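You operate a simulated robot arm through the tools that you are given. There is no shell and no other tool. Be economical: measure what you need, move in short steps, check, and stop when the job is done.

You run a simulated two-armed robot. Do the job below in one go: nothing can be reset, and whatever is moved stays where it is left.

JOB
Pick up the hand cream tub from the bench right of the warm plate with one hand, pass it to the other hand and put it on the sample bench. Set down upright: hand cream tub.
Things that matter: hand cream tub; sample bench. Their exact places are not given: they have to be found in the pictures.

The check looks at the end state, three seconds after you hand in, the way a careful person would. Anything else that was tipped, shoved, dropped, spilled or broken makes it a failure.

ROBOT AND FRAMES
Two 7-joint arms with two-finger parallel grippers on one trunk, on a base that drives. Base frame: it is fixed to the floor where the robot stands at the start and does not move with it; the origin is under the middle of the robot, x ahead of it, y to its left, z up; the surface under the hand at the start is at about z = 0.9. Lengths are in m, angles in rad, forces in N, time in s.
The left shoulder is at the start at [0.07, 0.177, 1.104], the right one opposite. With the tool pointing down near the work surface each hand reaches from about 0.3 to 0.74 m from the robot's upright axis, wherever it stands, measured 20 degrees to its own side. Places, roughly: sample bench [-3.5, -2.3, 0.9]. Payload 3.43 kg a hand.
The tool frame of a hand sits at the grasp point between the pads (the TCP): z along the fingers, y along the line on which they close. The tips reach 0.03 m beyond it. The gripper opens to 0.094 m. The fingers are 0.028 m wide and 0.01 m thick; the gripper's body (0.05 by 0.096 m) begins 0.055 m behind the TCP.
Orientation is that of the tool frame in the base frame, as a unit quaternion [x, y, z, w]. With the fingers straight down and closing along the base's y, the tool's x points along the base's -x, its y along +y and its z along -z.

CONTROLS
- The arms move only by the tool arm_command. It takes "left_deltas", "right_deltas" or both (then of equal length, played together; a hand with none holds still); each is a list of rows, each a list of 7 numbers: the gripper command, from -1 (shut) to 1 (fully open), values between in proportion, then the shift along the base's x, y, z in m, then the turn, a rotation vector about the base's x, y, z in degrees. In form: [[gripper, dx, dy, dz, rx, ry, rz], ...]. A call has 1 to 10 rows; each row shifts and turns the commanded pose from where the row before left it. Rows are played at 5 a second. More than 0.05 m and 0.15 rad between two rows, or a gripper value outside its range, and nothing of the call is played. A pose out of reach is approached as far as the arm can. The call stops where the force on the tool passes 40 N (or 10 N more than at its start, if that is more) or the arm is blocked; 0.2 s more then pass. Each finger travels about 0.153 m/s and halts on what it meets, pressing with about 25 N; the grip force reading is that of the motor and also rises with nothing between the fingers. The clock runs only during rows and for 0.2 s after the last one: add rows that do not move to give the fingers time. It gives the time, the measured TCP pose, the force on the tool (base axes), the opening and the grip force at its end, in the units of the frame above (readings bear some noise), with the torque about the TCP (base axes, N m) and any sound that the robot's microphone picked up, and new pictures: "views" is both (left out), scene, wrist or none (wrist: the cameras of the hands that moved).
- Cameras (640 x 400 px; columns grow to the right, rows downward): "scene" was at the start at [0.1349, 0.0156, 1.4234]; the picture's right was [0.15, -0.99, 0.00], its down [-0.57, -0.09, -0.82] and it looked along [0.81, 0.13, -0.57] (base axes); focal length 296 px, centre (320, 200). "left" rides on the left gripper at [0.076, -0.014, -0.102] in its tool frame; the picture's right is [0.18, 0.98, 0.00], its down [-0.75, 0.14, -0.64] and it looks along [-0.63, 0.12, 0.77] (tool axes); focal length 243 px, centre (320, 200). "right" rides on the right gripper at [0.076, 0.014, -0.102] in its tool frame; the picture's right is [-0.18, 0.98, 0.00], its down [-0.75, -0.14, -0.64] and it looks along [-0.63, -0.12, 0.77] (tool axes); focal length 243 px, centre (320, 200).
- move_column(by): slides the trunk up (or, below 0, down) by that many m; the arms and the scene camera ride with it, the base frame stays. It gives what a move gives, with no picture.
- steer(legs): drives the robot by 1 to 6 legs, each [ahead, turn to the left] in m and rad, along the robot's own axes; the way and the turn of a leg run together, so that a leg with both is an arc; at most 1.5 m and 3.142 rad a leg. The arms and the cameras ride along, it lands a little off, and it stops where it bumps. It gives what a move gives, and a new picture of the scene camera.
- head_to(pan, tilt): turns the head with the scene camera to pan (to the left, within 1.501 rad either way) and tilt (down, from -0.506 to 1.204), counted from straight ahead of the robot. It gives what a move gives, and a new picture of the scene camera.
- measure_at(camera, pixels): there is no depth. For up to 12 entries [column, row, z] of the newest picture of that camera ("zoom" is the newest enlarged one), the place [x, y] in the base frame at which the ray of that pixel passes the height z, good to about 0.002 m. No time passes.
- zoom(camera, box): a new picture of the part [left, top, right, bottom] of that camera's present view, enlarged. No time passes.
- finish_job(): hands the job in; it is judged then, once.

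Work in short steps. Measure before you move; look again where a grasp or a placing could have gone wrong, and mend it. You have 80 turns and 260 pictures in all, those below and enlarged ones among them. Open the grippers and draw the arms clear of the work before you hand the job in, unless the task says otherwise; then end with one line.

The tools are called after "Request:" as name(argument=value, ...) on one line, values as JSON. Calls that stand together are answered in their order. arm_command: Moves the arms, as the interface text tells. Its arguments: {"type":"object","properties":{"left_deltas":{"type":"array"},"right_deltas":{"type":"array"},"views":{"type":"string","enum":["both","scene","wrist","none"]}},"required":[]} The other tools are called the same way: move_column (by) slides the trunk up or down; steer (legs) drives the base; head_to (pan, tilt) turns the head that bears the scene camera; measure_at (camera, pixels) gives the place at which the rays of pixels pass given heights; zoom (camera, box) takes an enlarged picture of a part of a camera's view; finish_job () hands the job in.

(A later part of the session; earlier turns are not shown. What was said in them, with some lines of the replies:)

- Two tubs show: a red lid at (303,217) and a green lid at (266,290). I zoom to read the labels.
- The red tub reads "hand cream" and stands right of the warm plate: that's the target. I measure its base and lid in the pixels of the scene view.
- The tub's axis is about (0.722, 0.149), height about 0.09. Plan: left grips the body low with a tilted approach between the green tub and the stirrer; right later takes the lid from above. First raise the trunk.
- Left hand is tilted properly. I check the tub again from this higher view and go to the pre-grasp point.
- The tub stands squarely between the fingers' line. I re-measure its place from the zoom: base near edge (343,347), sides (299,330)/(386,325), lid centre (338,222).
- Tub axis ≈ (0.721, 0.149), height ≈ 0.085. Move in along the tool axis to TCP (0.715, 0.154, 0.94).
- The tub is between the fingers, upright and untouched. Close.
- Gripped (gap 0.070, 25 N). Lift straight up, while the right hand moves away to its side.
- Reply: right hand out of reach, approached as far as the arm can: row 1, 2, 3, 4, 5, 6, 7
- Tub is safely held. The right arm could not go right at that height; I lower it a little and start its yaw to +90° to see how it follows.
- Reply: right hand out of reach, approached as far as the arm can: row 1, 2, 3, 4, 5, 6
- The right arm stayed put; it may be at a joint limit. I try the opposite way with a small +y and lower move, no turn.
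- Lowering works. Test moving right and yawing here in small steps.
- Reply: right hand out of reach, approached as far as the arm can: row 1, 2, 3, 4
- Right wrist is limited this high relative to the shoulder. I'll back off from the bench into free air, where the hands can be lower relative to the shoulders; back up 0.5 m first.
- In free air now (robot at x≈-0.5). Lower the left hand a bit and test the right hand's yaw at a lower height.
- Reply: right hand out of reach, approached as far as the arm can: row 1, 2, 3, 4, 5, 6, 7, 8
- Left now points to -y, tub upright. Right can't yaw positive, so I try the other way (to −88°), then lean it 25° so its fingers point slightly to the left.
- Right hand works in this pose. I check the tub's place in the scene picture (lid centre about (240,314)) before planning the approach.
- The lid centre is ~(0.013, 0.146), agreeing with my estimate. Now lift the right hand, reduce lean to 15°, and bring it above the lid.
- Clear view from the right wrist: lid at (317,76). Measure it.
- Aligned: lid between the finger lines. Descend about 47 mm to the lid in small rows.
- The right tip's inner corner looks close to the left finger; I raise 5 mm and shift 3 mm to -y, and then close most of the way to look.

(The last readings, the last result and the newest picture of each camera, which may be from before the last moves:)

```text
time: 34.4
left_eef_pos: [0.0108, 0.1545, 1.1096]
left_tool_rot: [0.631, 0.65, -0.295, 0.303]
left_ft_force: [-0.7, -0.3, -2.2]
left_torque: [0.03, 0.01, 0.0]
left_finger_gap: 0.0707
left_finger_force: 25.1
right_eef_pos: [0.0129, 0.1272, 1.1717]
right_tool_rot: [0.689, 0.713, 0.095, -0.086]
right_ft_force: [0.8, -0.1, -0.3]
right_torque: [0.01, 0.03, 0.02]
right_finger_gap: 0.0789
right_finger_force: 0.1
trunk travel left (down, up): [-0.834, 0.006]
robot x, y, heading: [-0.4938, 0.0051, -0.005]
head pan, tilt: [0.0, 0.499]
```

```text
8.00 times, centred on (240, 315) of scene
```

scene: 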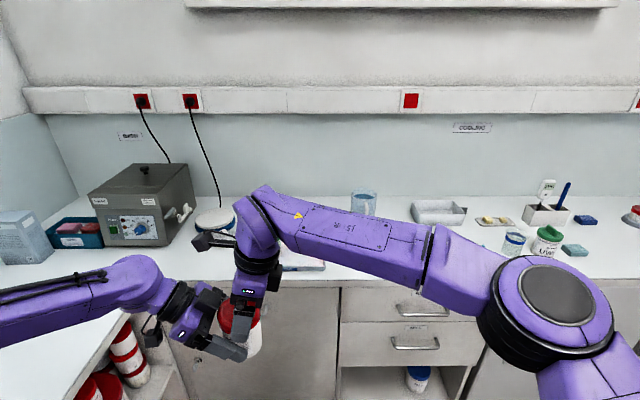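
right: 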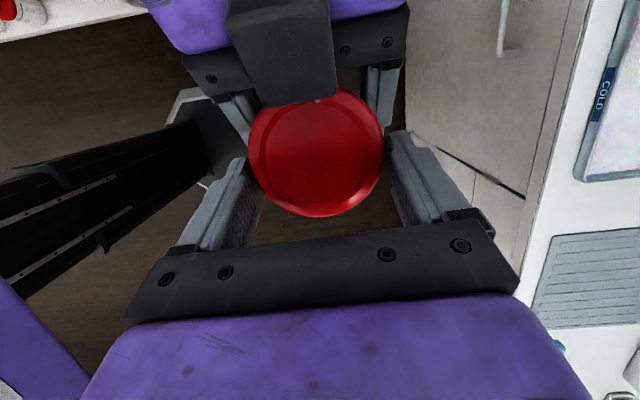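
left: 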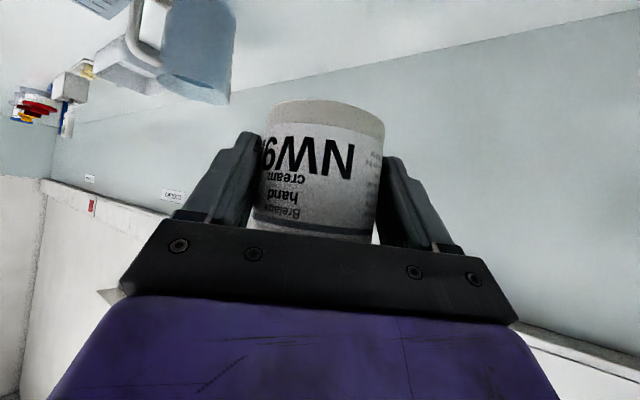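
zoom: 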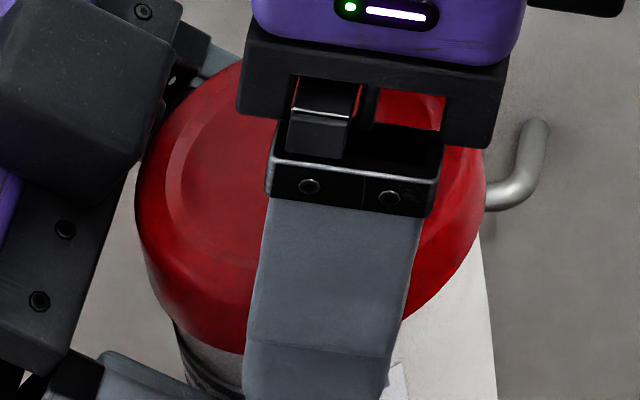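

Good: fingers flank the lid with no force. Close the right fingers fully.

Request:
arm_command(right_deltas=[[0.55, 0, 0, 0, 0, 0, 0], [0.3, 0, 0, 0, 0, 0, 0], [-0.3, 0, 0, 0, 0, 0, 0], [-1, 0, 0, 0, 0, 0, 0], [-1, 0, 0, 0, 0, 0, 0]])

Request:
zoom(camera="scene", box=[200, 290, 280, 340])

```text
time: 35.6
left_eef_pos: [0.0129, 0.1544, 1.1078]
left_tool_rot: [0.632, 0.65, -0.295, 0.303]
left_ft_force: [3.3, 1.6, -2.2]
left_torque: [0.01, -0.07, 0.05]
left_finger_gap: 0.0706
left_finger_force: 24.9
right_eef_pos: [0.0143, 0.1281, 1.1728]
right_tool_rot: [0.69, 0.713, 0.093, -0.087]
right_ft_force: [-1.9, -1.6, 0.9]
right_torque: [-0.05, 0.23, 0.01]
right_finger_gap: 0.0723
right_finger_force: 25.1
trunk travel left (down, up): [-0.834, 0.006]
robot x, y, heading: [-0.4929, 0.0044, -0.007]
head pan, tilt: [0.0, 0.499]
```

scene: 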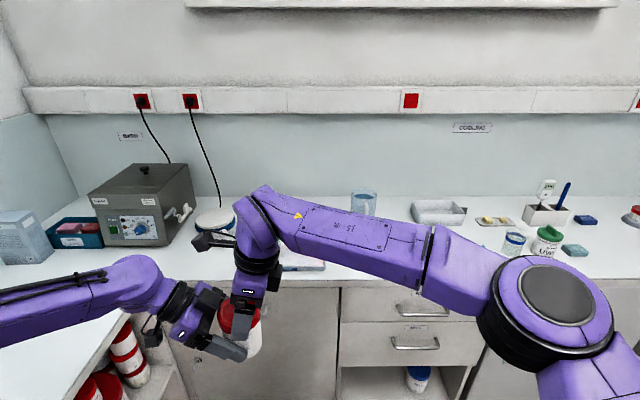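
right: 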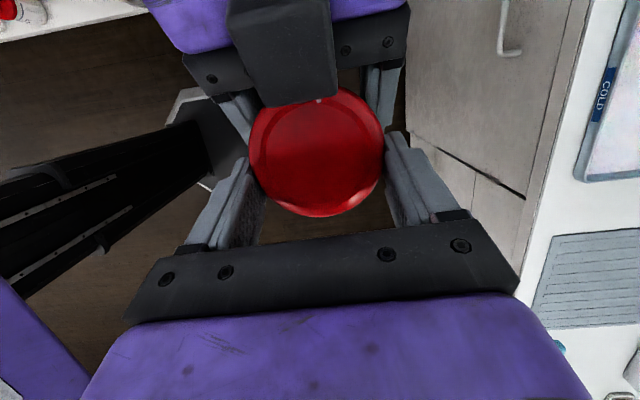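

```text
8.00 times, centred on (240, 315) of scene
```

zoom: 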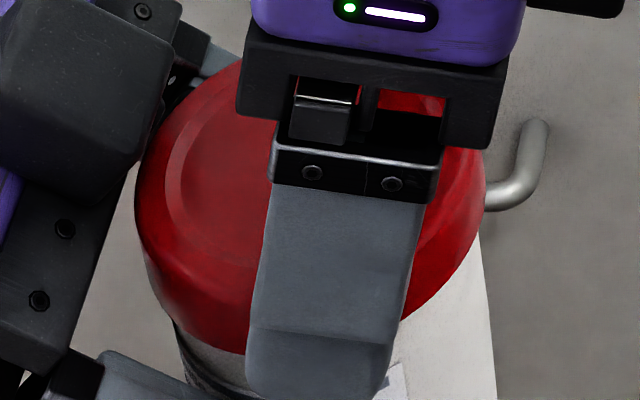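

Right grips the lid (gap 0.072, 25 N). Release the left in stages.

Request:
arm_command(left_deltas=[[0.55, 0, 0, 0, 0, 0, 0], [0.7, 0, 0, 0, 0, 0, 0], [1, 0, 0, 0, 0, 0, 0], [1, 0, 0, 0, 0, 0, 0]])

Request:
zoom(camera="scene", box=[160, 270, 288, 350])

```text
time: 36.6
left_eef_pos: [0.0122, 0.153, 1.1083]
left_tool_rot: [0.632, 0.65, -0.295, 0.302]
left_ft_force: [-0.2, -0.5, -0.5]
left_torque: [0.0, 0.01, -0.02]
left_finger_gap: 0.0943
left_finger_force: 0.1
right_eef_pos: [0.0123, 0.129, 1.1718]
right_tool_rot: [0.689, 0.713, 0.093, -0.086]
right_ft_force: [0.2, 0.6, 0.4]
right_torque: [-0.05, 0.0, 0.02]
right_finger_gap: 0.0719
right_finger_force: 24.7
trunk travel left (down, up): [-0.834, 0.006]
robot x, y, heading: [-0.4924, 0.0003, -0.009]
head pan, tilt: [0.0, 0.499]
```

scene: 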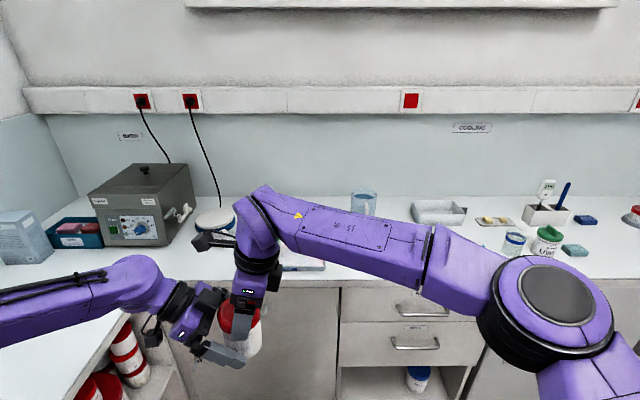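
left: 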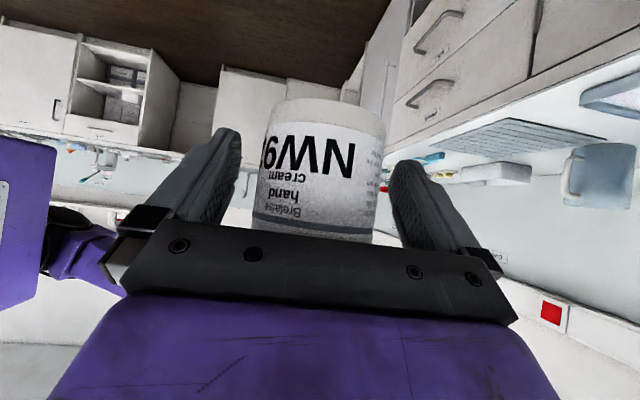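

```text
5.00 times, centred on (224, 310) of scene
```

zoom: 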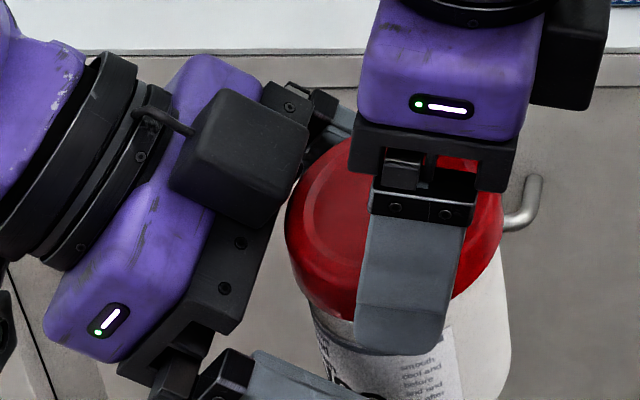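

Right holds the tub unmoved. Retract the left along its own axis (back-left and up).

Request:
arm_command(left_deltas=[[1, 0, 0.0153, 0.0129, 0, 0, 0], [1, 0, 0.0153, 0.0129, 0, 0, 0], [1, 0, 0.023, 0.0193, 0, 0, 0], [1, 0, 0.03, 0.018, 0, 0, 0], [1, 0, 0.04, 0, 0, 0, 0], [1, 0, 0.04, 0, 0, 0, 0], [1, 0, 0.04, 0, 0, 0, 0]])

```text
time: 38.2
left_eef_pos: [0.0126, 0.3593, 1.1713]
left_tool_rot: [0.632, 0.649, -0.295, 0.304]
left_ft_force: [0.4, 0.9, -0.3]
left_torque: [-0.01, -0.02, 0.03]
left_finger_gap: 0.0938
left_finger_force: 0.0
right_eef_pos: [0.0122, 0.1305, 1.1705]
right_tool_rot: [0.69, 0.712, 0.095, -0.086]
right_ft_force: [0.5, -0.8, -0.4]
right_torque: [-0.07, 0.0, -0.03]
right_finger_gap: 0.0721
right_finger_force: 25.0
trunk travel left (down, up): [-0.834, 0.006]
robot x, y, heading: [-0.4976, 0.0008, -0.012]
head pan, tilt: [0.0, 0.499]
```

scene: 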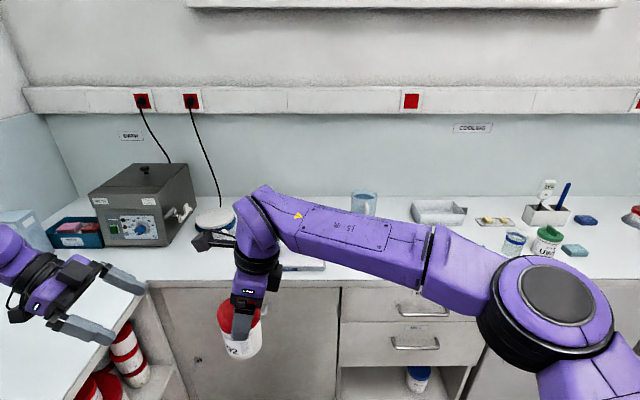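
left: 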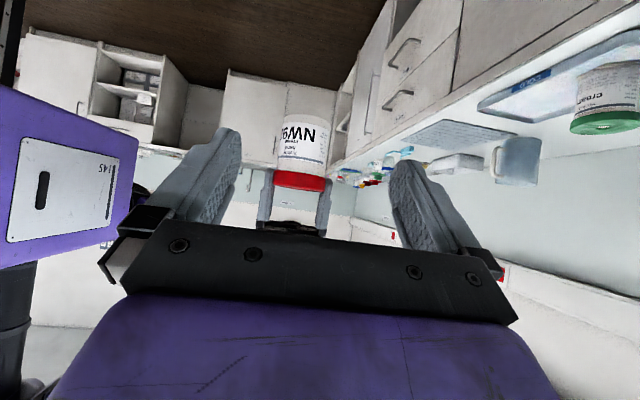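

The handover is clean; tub held upright by the right hand. Bring the right hand back toward its own side, then turn right to look for the sample bench.

Request:
arm_command(right_deltas=[[-1, 0, -0.04, 0, 0, 0, 0], [-1, 0, -0.04, 0, 0, 0, 0], [-1, 0, -0.04, 0, 0, 0, 0], [-1, 0, -0.04, 0, 0, 0, 0], [-1, 0, -0.04, 0, 0, 0, 0], [-1, 0, -0.04, 0, 0, 0, 0], [-1, 0, -0.04, 0, 0, 0, 0]], left_deltas=[[1, -0.02, 0, 0, 0, 0, 0], [1, -0.02, 0, 0, 0, 0, 0], [1, -0.02, -0.01, 0, 0, 0, 0], [1, -0.02, -0.02, 0, 0, 0, 0], [1, -0.02, -0.02, 0, 0, 0, 0], [1, 0, 0, 0, 0, 0, 0], [1, 0, 0, 0, 0, 0, 0]], views="none")

Request:
steer(legs=[[-0.2, 0], [0, -1.57]])

```text
time: 39.8
left_eef_pos: [-0.0893, 0.3053, 1.1714]
left_tool_rot: [0.632, 0.649, -0.295, 0.302]
left_ft_force: [-0.3, -1.0, 0.6]
left_torque: [0.0, -0.01, 0.01]
left_finger_gap: 0.0941
left_finger_force: 0.0
right_eef_pos: [0.0112, -0.1535, 1.1725]
right_tool_rot: [0.69, 0.713, 0.095, -0.087]
right_ft_force: [0.8, -0.4, -1.8]
right_torque: [0.0, 0.03, 0.0]
right_finger_gap: 0.0723
right_finger_force: 24.7
trunk travel left (down, up): [-0.834, 0.006]
robot x, y, heading: [-0.4942, 0.0023, -0.009]
head pan, tilt: [0.0, 0.499]
```

```text
time: 45.2
left_eef_pos: [-0.3919, -0.4067, 1.1722]
left_tool_rot: [0.906, 0.009, -0.424, 0.004]
left_ft_force: [0.5, 0.6, -0.8]
left_torque: [0.0, -0.02, 0.03]
left_finger_gap: 0.0937
left_finger_force: 0.0
right_eef_pos: [-0.8515, -0.5027, 1.1734]
right_tool_rot: [0.992, 0.013, 0.127, 0.006]
right_ft_force: [-0.6, -0.1, -2.4]
right_torque: [-0.01, 0.05, -0.02]
right_finger_gap: 0.0721
right_finger_force: 25.3
trunk travel left (down, up): [-0.834, 0.006]
robot x, y, heading: [-0.6935, 0.0051, -1.581]
head pan, tilt: [0.0, 0.499]
```

scene: 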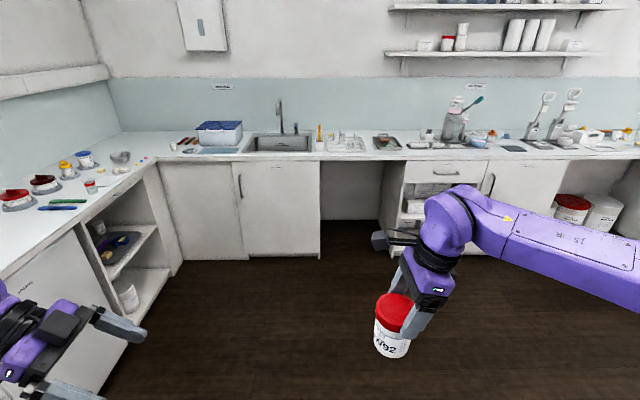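

Facing the far wall bench; tub still upright. Pan the head right to find the sample bench near (-3.5, -2.3).

Request:
head_to(pan=-0.75, tilt=0.25)

Request:
zoom(camera="scene", box=[0, 100, 640, 300])

```text
time: 46.4
left_eef_pos: [-0.3933, -0.4063, 1.1713]
left_tool_rot: [0.906, 0.01, -0.423, 0.004]
left_ft_force: [-0.1, -1.3, 0.5]
left_torque: [0.03, 0.02, -0.01]
left_finger_gap: 0.0939
left_finger_force: 0.0
right_eef_pos: [-0.8515, -0.5039, 1.1725]
right_tool_rot: [0.992, 0.013, 0.128, 0.006]
right_ft_force: [-0.2, -0.3, -1.7]
right_torque: [-0.02, 0.01, 0.01]
right_finger_gap: 0.0724
right_finger_force: 25.3
trunk travel left (down, up): [-0.834, 0.006]
robot x, y, heading: [-0.6946, 0.006, -1.581]
head pan, tilt: [-0.75, 0.25]
```

scene: 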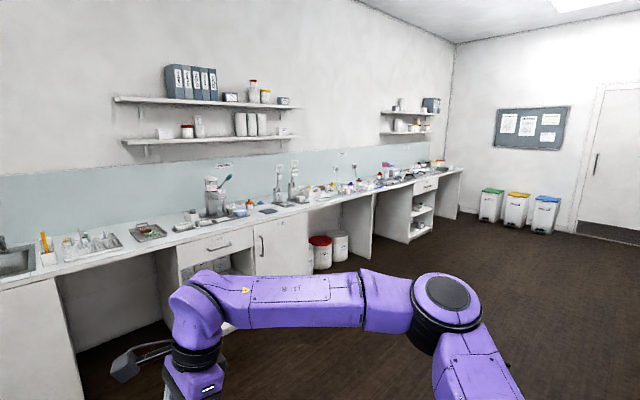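

```text
1.00 times, centred on (320, 200) of scene (not enlarged: the box is as wide or as high as the picture)
```

zoom: 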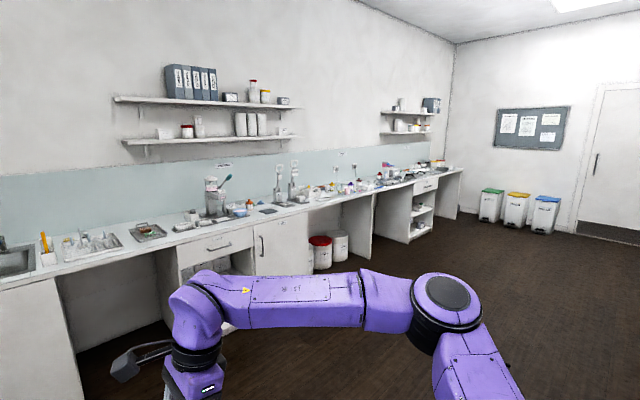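

A long counter runs along the wall, with label plates on it. Measure the pixel on counter near x=-3.5 and read the wall labels.

Request:
measure_at(camera="scene", pixels=[[400, 183, 0.9], [340, 195, 0.9], [310, 205, 0.9], [440, 175, 0.9], [255, 225, 0.9], [60, 265, 0.9]])

Request:
zoom(camera="scene", box=[300, 130, 460, 230])

Request:
zoom(camera="scene", box=[200, 130, 360, 230])

```text
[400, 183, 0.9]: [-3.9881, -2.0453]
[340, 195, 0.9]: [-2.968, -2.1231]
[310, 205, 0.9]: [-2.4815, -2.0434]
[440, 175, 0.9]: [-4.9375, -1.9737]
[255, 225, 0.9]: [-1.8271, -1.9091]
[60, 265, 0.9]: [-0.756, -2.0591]
```

```text
4.00 times, centred on (380, 180) of scene
```

zoom: 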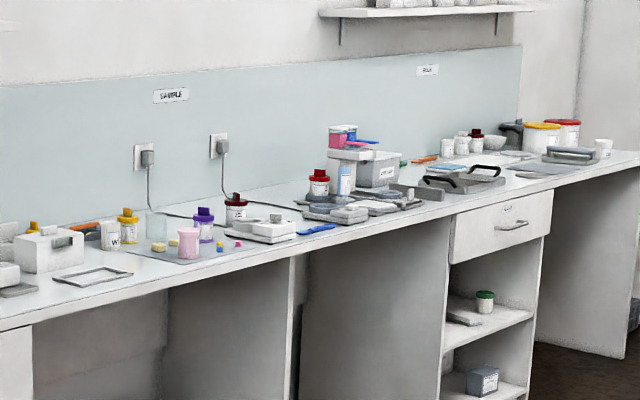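

```text
4.00 times, centred on (280, 180) of scene
```

zoom: 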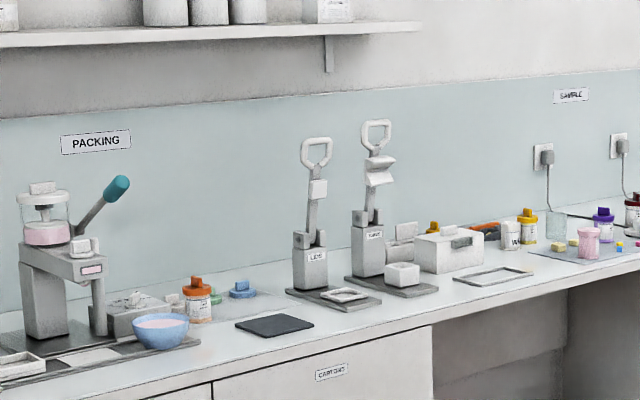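

The "SAMPLE" plate is at about (342,154), above x≈-3.3…-3.5. The counter's front edge is near y=-2.05. Drive to about (-3.4, -1.2) and face it.

Request:
steer(legs=[[0, -1.144], [1.5, 0], [1.3, 0], [0, 1.144]])

Request:
head_to(pan=0.0, tilt=0.5)

```text
time: 65.6
left_eef_pos: [-2.9164, -1.5752, 1.172]
left_tool_rot: [0.906, 0.024, -0.422, 0.012]
left_ft_force: [-0.3, 0.5, 0.3]
left_torque: [0.0, 0.01, -0.02]
left_finger_gap: 0.094
left_finger_force: 0.0
right_eef_pos: [-3.3701, -1.688, 1.1736]
right_tool_rot: [0.991, 0.029, 0.128, 0.004]
right_ft_force: [0.1, 0.3, -2.6]
right_torque: [0.0, 0.05, 0.0]
right_finger_gap: 0.0719
right_finger_force: 24.7
trunk travel left (down, up): [-0.834, 0.006]
robot x, y, heading: [-3.2317, -1.1803, -1.554]
head pan, tilt: [-0.75, 0.25]
```

scene: 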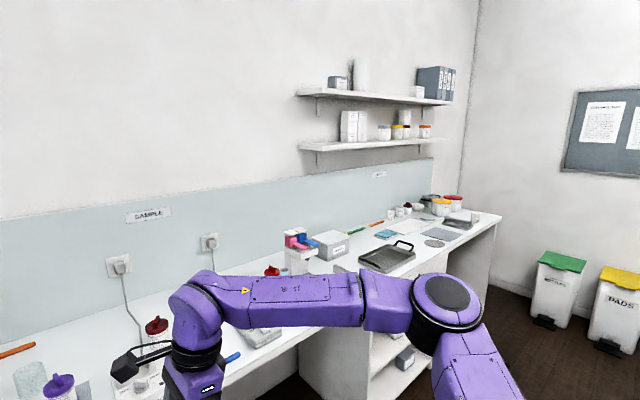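

```text
time: 66.7
left_eef_pos: [-2.9152, -1.576, 1.1713]
left_tool_rot: [0.906, 0.025, -0.422, 0.012]
left_ft_force: [0.2, -0.2, -0.2]
left_torque: [-0.01, 0.02, 0.01]
left_finger_gap: 0.0942
left_finger_force: 0.1
right_eef_pos: [-3.3719, -1.6888, 1.1731]
right_tool_rot: [0.991, 0.029, 0.127, 0.004]
right_ft_force: [0.0, -0.1, -1.7]
right_torque: [-0.01, 0.03, -0.01]
right_finger_gap: 0.0718
right_finger_force: 25.0
trunk travel left (down, up): [-0.834, 0.006]
robot x, y, heading: [-3.2313, -1.1751, -1.556]
head pan, tilt: [0.0, 0.499]
```

scene: 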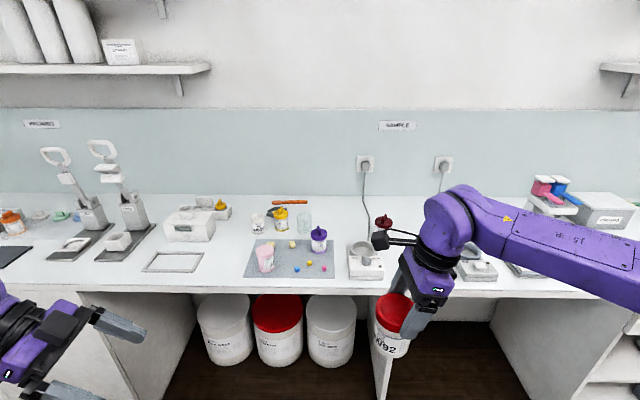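

SAMPLE plate is at (397,126), just right of centre. The arm hides part of the bench; I check with measurements and the right wrist camera view.

Request:
measure_at(camera="scene", pixels=[[225, 250, 0.9], [345, 240, 0.9], [366, 278, 0.9], [475, 280, 0.9], [428, 284, 0.9], [320, 292, 0.9], [397, 205, 0.9], [150, 270, 0.9], [335, 278, 0.9], [510, 275, 0.9], [382, 268, 0.9], [460, 272, 0.9]])

Request:
zoom(camera="scene", box=[230, 190, 550, 390])

Request:
zoom(camera="right", box=[0, 0, 640, 400])

```text
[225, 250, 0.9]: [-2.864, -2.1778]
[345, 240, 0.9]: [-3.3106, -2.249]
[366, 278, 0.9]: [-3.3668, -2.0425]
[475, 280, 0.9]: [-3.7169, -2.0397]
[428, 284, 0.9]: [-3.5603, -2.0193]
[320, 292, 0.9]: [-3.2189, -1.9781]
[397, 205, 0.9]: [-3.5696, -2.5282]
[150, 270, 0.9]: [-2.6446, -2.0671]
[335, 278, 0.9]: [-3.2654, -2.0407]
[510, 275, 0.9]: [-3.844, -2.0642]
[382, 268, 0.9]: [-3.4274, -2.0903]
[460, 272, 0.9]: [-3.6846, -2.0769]
```

```text
2.00 times, centred on (390, 290) of scene
```

zoom: 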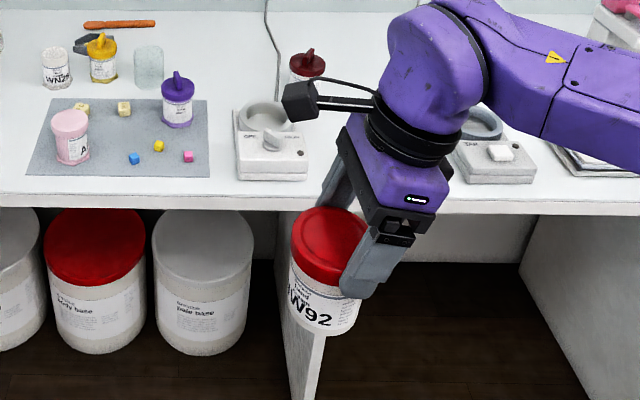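

```text
1.00 times, centred on (320, 200) of right (not enlarged: the box is as wide or as high as the picture)
```

zoom: 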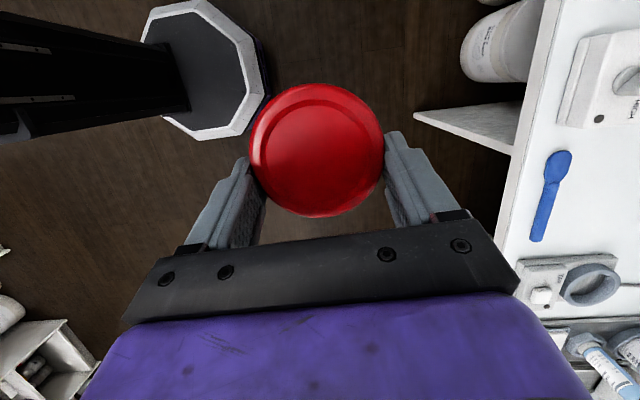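

From the wrist camera: a blue spoon (555,160)-(538,240) lies between the two devices. Measure spoon, devices and edge.

Request:
measure_at(camera="right", pixels=[[558, 152, 0.9], [538, 240, 0.9], [572, 165, 0.9], [585, 125, 0.9], [520, 258, 0.9], [615, 255, 0.92], [500, 200, 0.9], [635, 160, 0.9], [635, 220, 0.9], [610, 130, 0.9]])

```text
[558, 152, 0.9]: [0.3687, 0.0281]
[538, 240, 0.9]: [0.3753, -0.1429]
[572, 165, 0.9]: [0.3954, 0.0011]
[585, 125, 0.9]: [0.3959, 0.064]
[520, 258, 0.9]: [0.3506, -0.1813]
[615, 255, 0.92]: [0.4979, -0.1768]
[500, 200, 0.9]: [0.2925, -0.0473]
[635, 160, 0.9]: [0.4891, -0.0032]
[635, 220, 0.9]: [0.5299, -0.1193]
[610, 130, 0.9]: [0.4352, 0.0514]
```

Those use an old pose; re-measure via the zoom picture.

Request:
measure_at(camera="zoom", pixels=[[558, 152, 0.9], [538, 240, 0.9], [572, 165, 0.9], [585, 125, 0.9], [520, 258, 0.9], [615, 255, 0.92], [500, 200, 0.9], [635, 160, 0.9], [635, 220, 0.9], [610, 130, 0.9]])

```text
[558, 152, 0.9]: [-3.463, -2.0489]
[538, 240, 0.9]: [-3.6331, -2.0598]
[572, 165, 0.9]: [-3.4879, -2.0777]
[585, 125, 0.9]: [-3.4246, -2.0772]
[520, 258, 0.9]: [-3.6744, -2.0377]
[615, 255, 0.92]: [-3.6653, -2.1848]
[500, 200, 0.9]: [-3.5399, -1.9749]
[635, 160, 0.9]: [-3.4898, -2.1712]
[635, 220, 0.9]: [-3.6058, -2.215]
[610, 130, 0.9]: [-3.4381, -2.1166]
```

Spoon occupies x −3.46…−3.635, y −2.03…−2.085. Candidate spot is behind it, ~(-3.55, -2.25). Move the right hand 0.2 m to the right so the head camera sees the spot.

Request:
arm_command(right_deltas=[[-1, -0.04, 0, 0, 0, 0, 0], [-1, -0.04, 0, 0, 0, 0, 0], [-1, -0.04, 0, 0, 0, 0, 0], [-1, -0.04, 0, 0, 0, 0, 0], [-1, -0.04, 0, 0, 0, 0, 0]])

Request:
zoom(camera="scene", box=[300, 180, 540, 330])

```text
time: 67.9
left_eef_pos: [-2.9169, -1.5755, 1.1725]
left_tool_rot: [0.906, 0.024, -0.421, 0.011]
left_ft_force: [-0.5, -0.7, -0.7]
left_torque: [0.03, 0.01, -0.01]
left_finger_gap: 0.094
left_finger_force: 0.0
right_eef_pos: [-3.5723, -1.6882, 1.1727]
right_tool_rot: [0.991, 0.03, 0.129, 0.004]
right_ft_force: [-1.3, 0.2, -1.6]
right_torque: [0.0, 0.03, -0.01]
right_finger_gap: 0.0721
right_finger_force: 24.8
trunk travel left (down, up): [-0.834, 0.006]
robot x, y, heading: [-3.2301, -1.1764, -1.551]
head pan, tilt: [0.0, 0.499]
```

scene: 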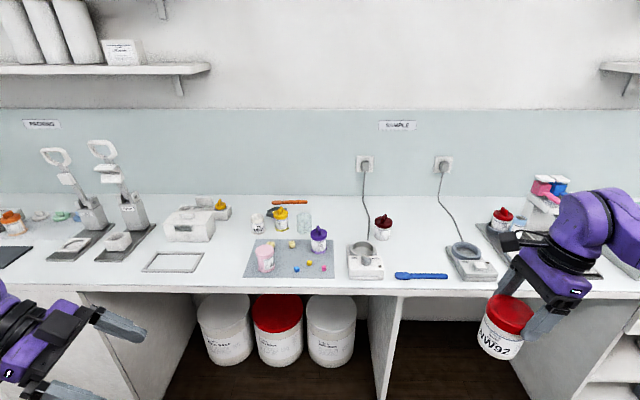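
right: 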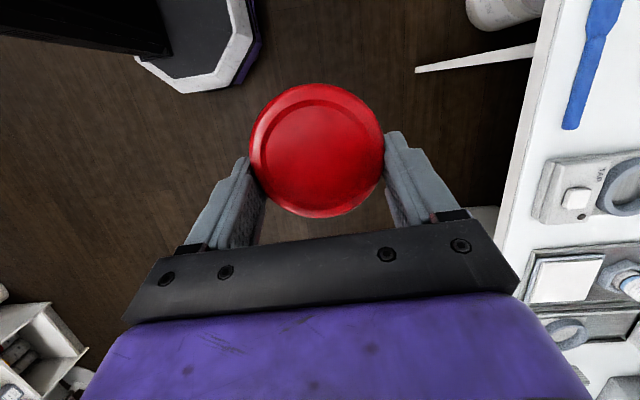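

```text
2.67 times, centred on (420, 255) of scene
```

zoom: 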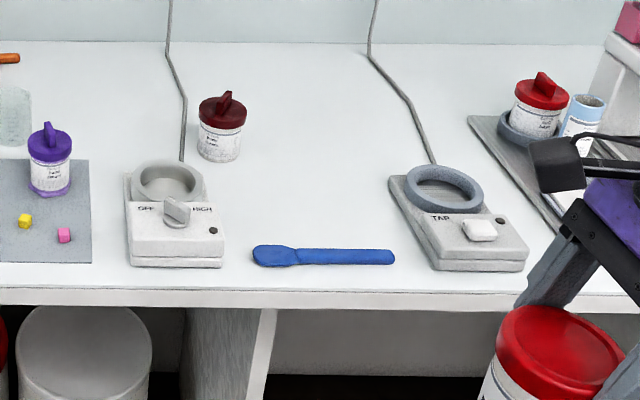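

A clear free area is visible around zoom (310,190), under the SAMPLE plate. Measure target and neighbours.

Request:
measure_at(camera="zoom", pixels=[[310, 190, 0.9], [310, 165, 0.9], [240, 160, 0.9], [388, 190, 0.9], [432, 268, 0.9], [320, 247, 0.9], [320, 287, 0.9], [222, 262, 0.9], [205, 190, 0.93], [410, 105, 0.9]])

```text
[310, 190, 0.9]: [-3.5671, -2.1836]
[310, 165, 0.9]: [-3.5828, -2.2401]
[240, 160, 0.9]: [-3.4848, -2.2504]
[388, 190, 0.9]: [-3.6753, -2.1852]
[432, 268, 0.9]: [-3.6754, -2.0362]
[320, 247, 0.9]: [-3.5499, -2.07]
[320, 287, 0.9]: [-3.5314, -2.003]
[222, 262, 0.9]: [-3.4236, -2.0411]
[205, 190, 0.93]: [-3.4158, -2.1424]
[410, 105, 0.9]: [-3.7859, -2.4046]
```

Target tub axis (-3.57, -2.19): ~9 cm clear on all sides. Drive to about (-3.41, -1.60) facing the bench.

Request:
steer(legs=[[0, -0.42], [0.455, 0], [0, 0.405]])

```text
time: 73.1
left_eef_pos: [-3.0997, -1.9996, 1.1722]
left_tool_rot: [0.906, 0.016, -0.423, 0.008]
left_ft_force: [0.2, 0.5, -0.2]
left_torque: [0.04, -0.01, 0.0]
left_finger_gap: 0.094
left_finger_force: 0.1
right_eef_pos: [-3.7565, -2.1012, 1.1725]
right_tool_rot: [0.992, 0.021, 0.128, 0.004]
right_ft_force: [-0.7, -0.5, -2.2]
right_torque: [-0.01, 0.02, 0.03]
right_finger_gap: 0.0721
right_finger_force: 24.9
trunk travel left (down, up): [-0.834, 0.006]
robot x, y, heading: [-3.4118, -1.5957, -1.568]
head pan, tilt: [0.0, 0.499]
```

scene: 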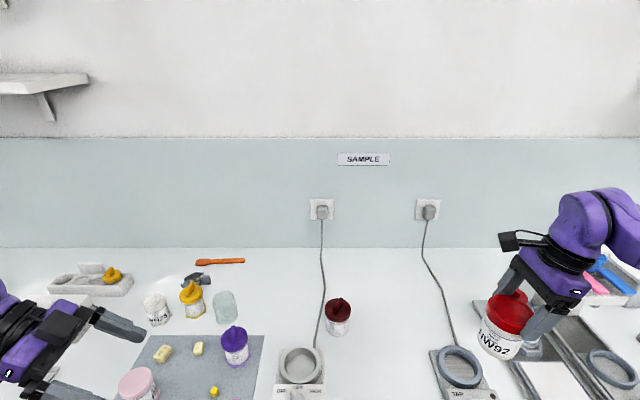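

Arrived exactly. Tilt the head down and bring the tub over the target, keeping the height.

Request:
head_to(pan=-0.15, tilt=0.85)

Request:
arm_command(right_deltas=[[-1, 0.034, -0.0178, 0, 0, 0, 0], [-1, 0.034, -0.0178, 0, 0, 0, 0], [-1, 0.034, -0.0178, 0, 0, 0, 0], [-1, 0.034, -0.0178, 0, 0, 0, 0], [-1, 0.034, -0.0178, 0, 0, 0, 0], [-1, 0, 0, 0, 0, 0, 0]])

Request:
zoom(camera="scene", box=[240, 140, 480, 290])

```text
time: 73.9
left_eef_pos: [-3.0987, -2.0005, 1.1716]
left_tool_rot: [0.906, 0.016, -0.422, 0.007]
left_ft_force: [-0.2, -0.2, 0.6]
left_torque: [0.0, 0.01, 0.02]
left_finger_gap: 0.0938
left_finger_force: 0.1
right_eef_pos: [-3.757, -2.1017, 1.1724]
right_tool_rot: [0.992, 0.02, 0.127, 0.005]
right_ft_force: [-0.3, 0.6, -2.0]
right_torque: [-0.02, 0.05, 0.01]
right_finger_gap: 0.0723
right_finger_force: 24.7
trunk travel left (down, up): [-0.834, 0.006]
robot x, y, heading: [-3.4098, -1.5957, -1.565]
head pan, tilt: [-0.15, 0.85]
```

scene: 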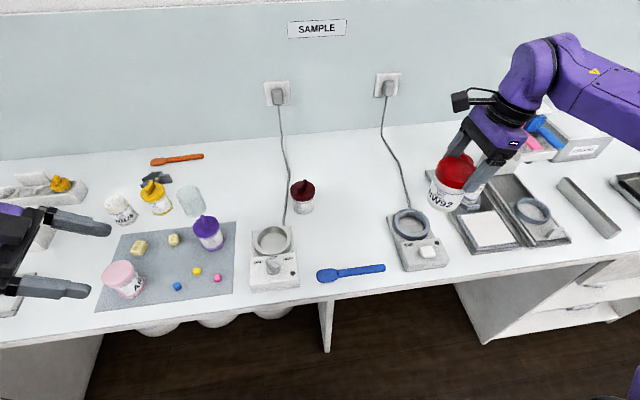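

```text
time: 75.3
left_eef_pos: [-3.1006, -1.999, 1.1723]
left_tool_rot: [0.906, 0.016, -0.422, 0.008]
left_ft_force: [0.0, -1.4, 0.9]
left_torque: [0.01, -0.01, 0.0]
left_finger_gap: 0.0937
left_finger_force: 0.1
right_eef_pos: [-3.5866, -2.1916, 1.1731]
right_tool_rot: [0.992, 0.02, 0.128, 0.005]
right_ft_force: [-0.3, -0.1, -2.5]
right_torque: [0.0, -0.02, 0.03]
right_finger_gap: 0.0721
right_finger_force: 25.2
trunk travel left (down, up): [-0.834, 0.006]
robot x, y, heading: [-3.409, -1.5922, -1.568]
head pan, tilt: [-0.15, 0.85]
```

scene: 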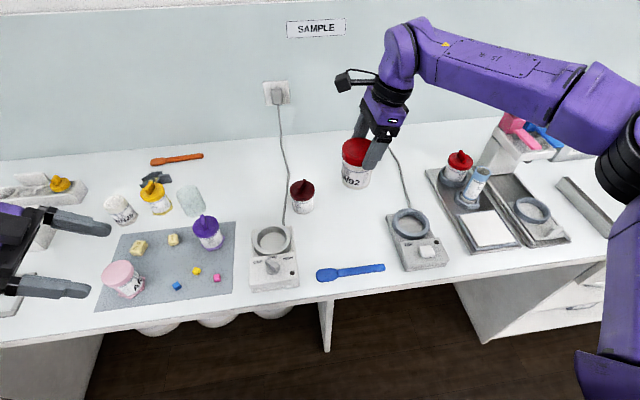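
right: 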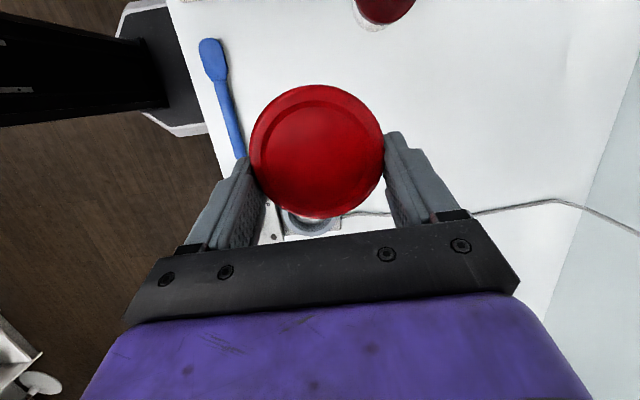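

```text
2.67 times, centred on (360, 215) of scene
```

zoom: 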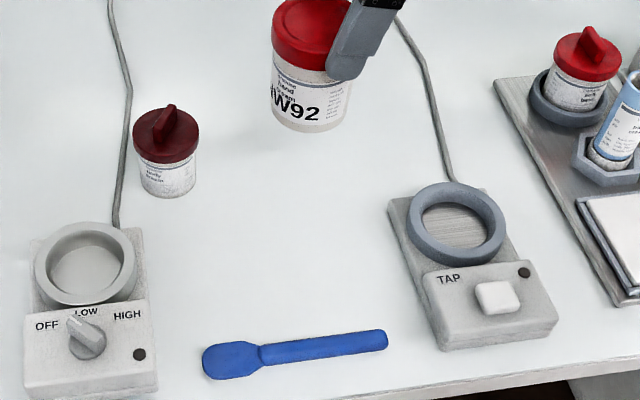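

Tub is over the free patch. Tub bottom ≈ 1.071; descend 0.15 m, then look.

Request:
arm_command(right_deltas=[[-1, 0, 0, -0.03, 0, 0, 0], [-1, 0, 0, -0.03, 0, 0, 0], [-1, 0, 0, -0.03, 0, 0, 0], [-1, 0, 0, -0.03, 0, 0, 0], [-1, 0, 0, -0.03, 0, 0, 0], [-1, 0, 0, 0, 0, 0, 0]])

Request:
zoom(camera="scene", box=[280, 150, 440, 250])

```text
time: 76.7
left_eef_pos: [-3.1, -2.0002, 1.1707]
left_tool_rot: [0.907, 0.016, -0.422, 0.008]
left_ft_force: [-0.4, 0.1, -1.1]
left_torque: [-0.04, -0.05, -0.02]
left_finger_gap: 0.094
left_finger_force: 0.1
right_eef_pos: [-3.5868, -2.1903, 1.0229]
right_tool_rot: [0.992, 0.021, 0.127, 0.005]
right_ft_force: [-0.6, 1.1, -2.4]
right_torque: [0.02, 0.03, -0.02]
right_finger_gap: 0.0722
right_finger_force: 25.7
trunk travel left (down, up): [-0.834, 0.006]
robot x, y, heading: [-3.4106, -1.5924, -1.566]
head pan, tilt: [-0.15, 0.85]
```

scene: 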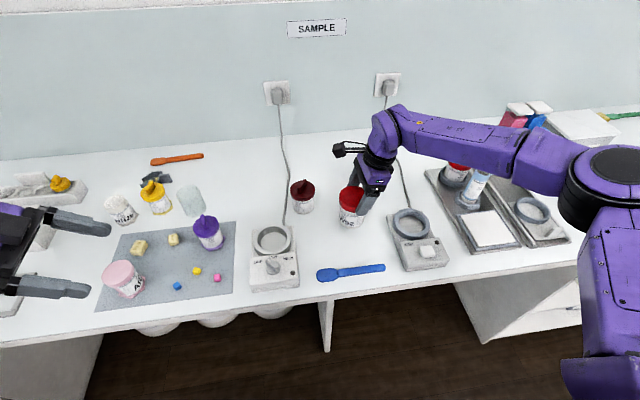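
right: 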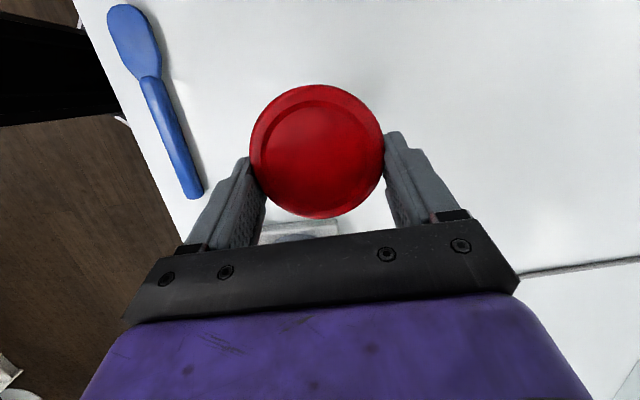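

```text
4.00 times, centred on (360, 200) of scene
```

zoom: 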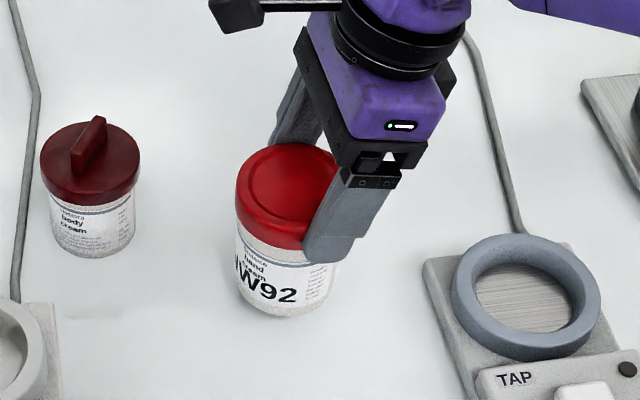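

Clear all round, upright. Descend slowly the last ~20 mm watching the force.

Request:
arm_command(right_deltas=[[-1, 0, 0, -0.005, 0, 0, 0], [-1, 0, 0, -0.005, 0, 0, 0], [-1, 0, 0, -0.005, 0, 0, 0], [-1, 0, 0, -0.003, 0, 0, 0], [-1, 0, 0, 0, 0, 0, 0]], views="none")

```text
time: 77.9
left_eef_pos: [-3.0986, -2.0001, 1.1721]
left_tool_rot: [0.906, 0.017, -0.422, 0.008]
left_ft_force: [0.4, -0.2, -0.4]
left_torque: [0.01, 0.02, 0.01]
left_finger_gap: 0.094
left_finger_force: 0.0
right_eef_pos: [-3.5868, -2.1903, 1.005]
right_tool_rot: [0.992, 0.021, 0.128, 0.005]
right_ft_force: [0.2, -0.8, -2.3]
right_torque: [-0.02, 0.03, 0.01]
right_finger_gap: 0.0719
right_finger_force: 24.9
trunk travel left (down, up): [-0.834, 0.006]
robot x, y, heading: [-3.4089, -1.5947, -1.573]
head pan, tilt: [-0.15, 0.85]
```

No contact yet (force still -2.3). Continue in 1.5 mm rows.

Request:
arm_command(right_deltas=[[-1, 0, 0, -0.0015, 0, 0, 0], [-1, 0, 0, -0.0015, 0, 0, 0], [-1, 0, 0, 0, 0, 0, 0]], views="scene")

Request:
zoom(camera="scene", box=[310, 170, 406, 230])

```text
time: 78.7
left_eef_pos: [-3.099, -1.9998, 1.1718]
left_tool_rot: [0.906, 0.016, -0.423, 0.007]
left_ft_force: [-0.5, -0.5, 0.3]
left_torque: [-0.01, -0.01, 0.0]
left_finger_gap: 0.0938
left_finger_force: 0.0
right_eef_pos: [-3.5849, -2.1904, 1.0023]
right_tool_rot: [0.992, 0.02, 0.127, 0.005]
right_ft_force: [-0.8, -0.9, 2.8]
right_torque: [0.07, 0.09, 0.03]
right_finger_gap: 0.0719
right_finger_force: 25.2
trunk travel left (down, up): [-0.834, 0.006]
robot x, y, heading: [-3.4073, -1.5954, -1.571]
head pan, tilt: [-0.15, 0.85]
```

scene: 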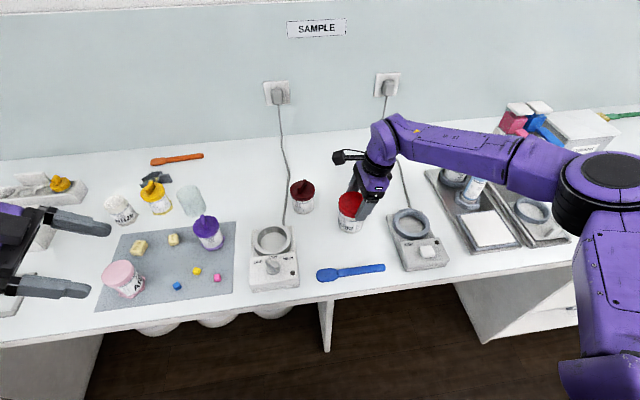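

```text
6.67 times, centred on (358, 200) of scene
```

zoom: 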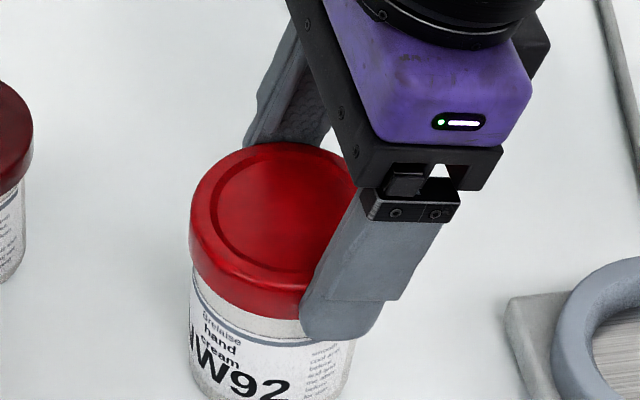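

Contact: force rose by ~5 N at TCP z = 1.002, as predicted. Go 0.5 mm further and release gradually.

Request:
arm_command(right_deltas=[[-1, 0, 0, -0.0005, 0, 0, 0], [0.5, 0, 0, 0, 0, 0, 0], [0.6, 0, 0, 0, 0, 0, 0], [0.8, 0, 0, 0, 0, 0, 0], [1, 0, 0, 0, 0, 0, 0], [1, 0, 0, 0, 0, 0, 0]])

Request:
zoom(camera="scene", box=[280, 150, 440, 250])

```text
time: 80.1
left_eef_pos: [-3.0994, -1.9999, 1.1706]
left_tool_rot: [0.906, 0.017, -0.423, 0.009]
left_ft_force: [0.0, 0.2, 0.0]
left_torque: [-0.02, -0.04, -0.01]
left_finger_gap: 0.0939
left_finger_force: 0.1
right_eef_pos: [-3.5853, -2.1914, 1.0016]
right_tool_rot: [0.992, 0.021, 0.128, 0.005]
right_ft_force: [0.7, 0.1, -0.5]
right_torque: [-0.01, -0.02, 0.03]
right_finger_gap: 0.094
right_finger_force: 0.1
trunk travel left (down, up): [-0.834, 0.006]
robot x, y, heading: [-3.4047, -1.5967, -1.571]
head pan, tilt: [-0.15, 0.85]
```

scene: 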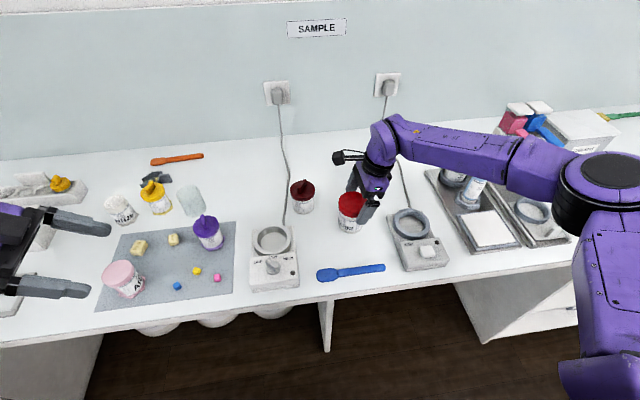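
right: 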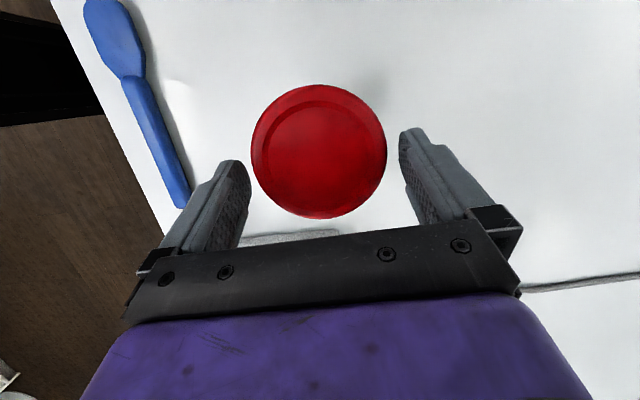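

```text
4.00 times, centred on (360, 200) of scene
```

zoom: 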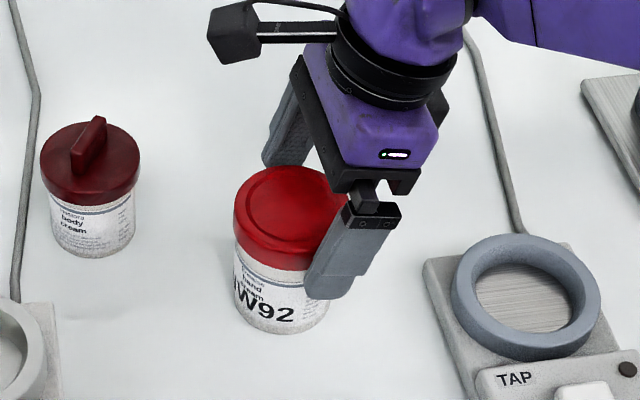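

Released and standing upright, both fingers clear of the lid. Retract along the tool axis (up and to -x).

Request:
arm_command(right_deltas=[[1, -0.0052, 0, 0.0193, 0, 0, 0], [1, -0.0052, 0, 0.0193, 0, 0, 0], [1, -0.0078, 0, 0.029, 0, 0, 0], [1, -0.0078, 0, 0.03, 0, 0, 0], [1, -0.0078, 0, 0.04, 0, 0, 0], [1, -0.01, 0.02, 0.04, 0, 0, 0], [1, -0.01, 0.04, 0.0, 0, 0, 0], [1, -0.01, 0.04, 0.0, 0, 0, 0]])

Request:
zoom(camera="scene", box=[280, 150, 440, 250])

```text
time: 81.9
left_eef_pos: [-3.1014, -1.9978, 1.1722]
left_tool_rot: [0.906, 0.016, -0.422, 0.008]
left_ft_force: [-0.2, 0.1, 0.0]
left_torque: [0.02, 0.04, -0.05]
left_finger_gap: 0.094
left_finger_force: 0.2
right_eef_pos: [-3.651, -2.0897, 1.1786]
right_tool_rot: [0.992, 0.021, 0.127, 0.005]
right_ft_force: [-0.1, 0.1, 0.8]
right_torque: [-0.02, 0.01, -0.05]
right_finger_gap: 0.094
right_finger_force: 0.0
trunk travel left (down, up): [-0.834, 0.006]
robot x, y, heading: [-3.4119, -1.5947, -1.566]
head pan, tilt: [-0.15, 0.85]
```

scene: 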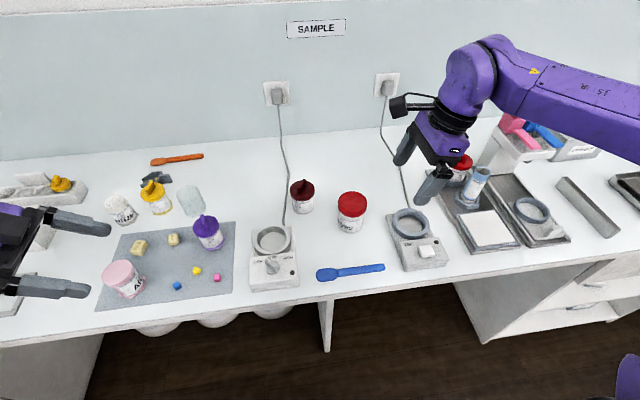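
right: 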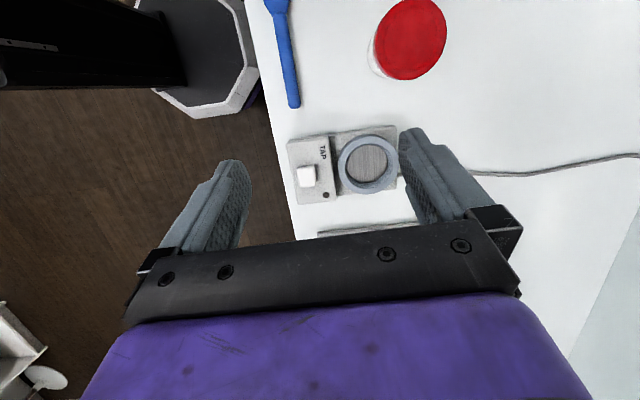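

```text
4.00 times, centred on (360, 200) of scene
```

zoom: 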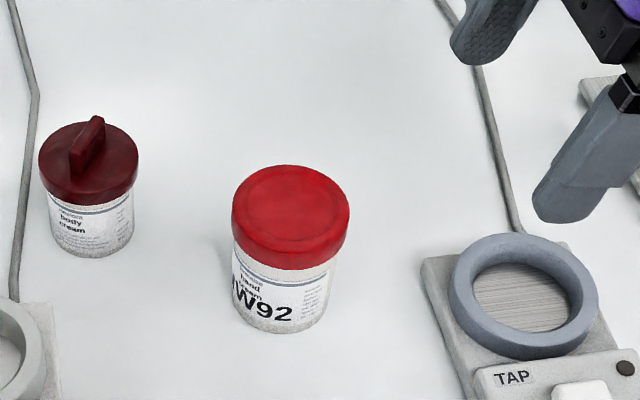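

The tub stands upright on the sample bench. Back the robot away 0.4 m to clear both arms from the work.

Request:
steer(legs=[[-0.4, 0]])

```text
time: 84.4
left_eef_pos: [-3.1001, -1.5994, 1.1716]
left_tool_rot: [0.906, 0.018, -0.423, 0.009]
left_ft_force: [-0.2, -0.2, -0.2]
left_torque: [-0.01, -0.02, 0.03]
left_finger_gap: 0.094
left_finger_force: 0.1
right_eef_pos: [-3.6495, -1.6917, 1.1781]
right_tool_rot: [0.992, 0.022, 0.127, 0.004]
right_ft_force: [-0.5, 0.0, 0.8]
right_torque: [0.01, 0.01, 0.06]
right_finger_gap: 0.094
right_finger_force: 0.0
trunk travel left (down, up): [-0.834, 0.006]
robot x, y, heading: [-3.4095, -1.1923, -1.565]
head pan, tilt: [-0.15, 0.85]
```

scene: 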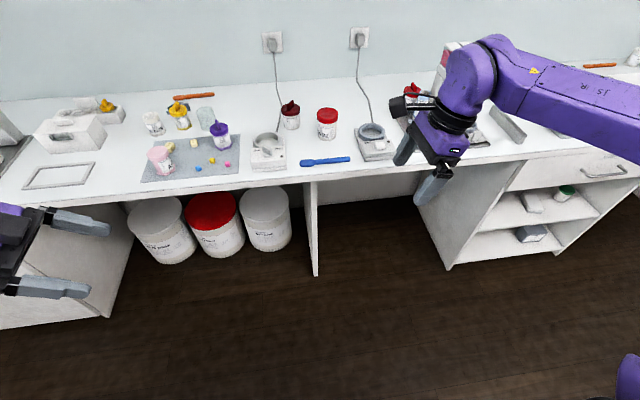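

All clear: the tub is upright at (327,122), nothing else moved, and both grippers are open and away. I hand in.

Request:
finish_job()

```text
The job is handed in.
```

The hand cream tub was picked up with the left hand, passed to the right hand and set upright on the sample bench, with nothing else disturbed that I could see.
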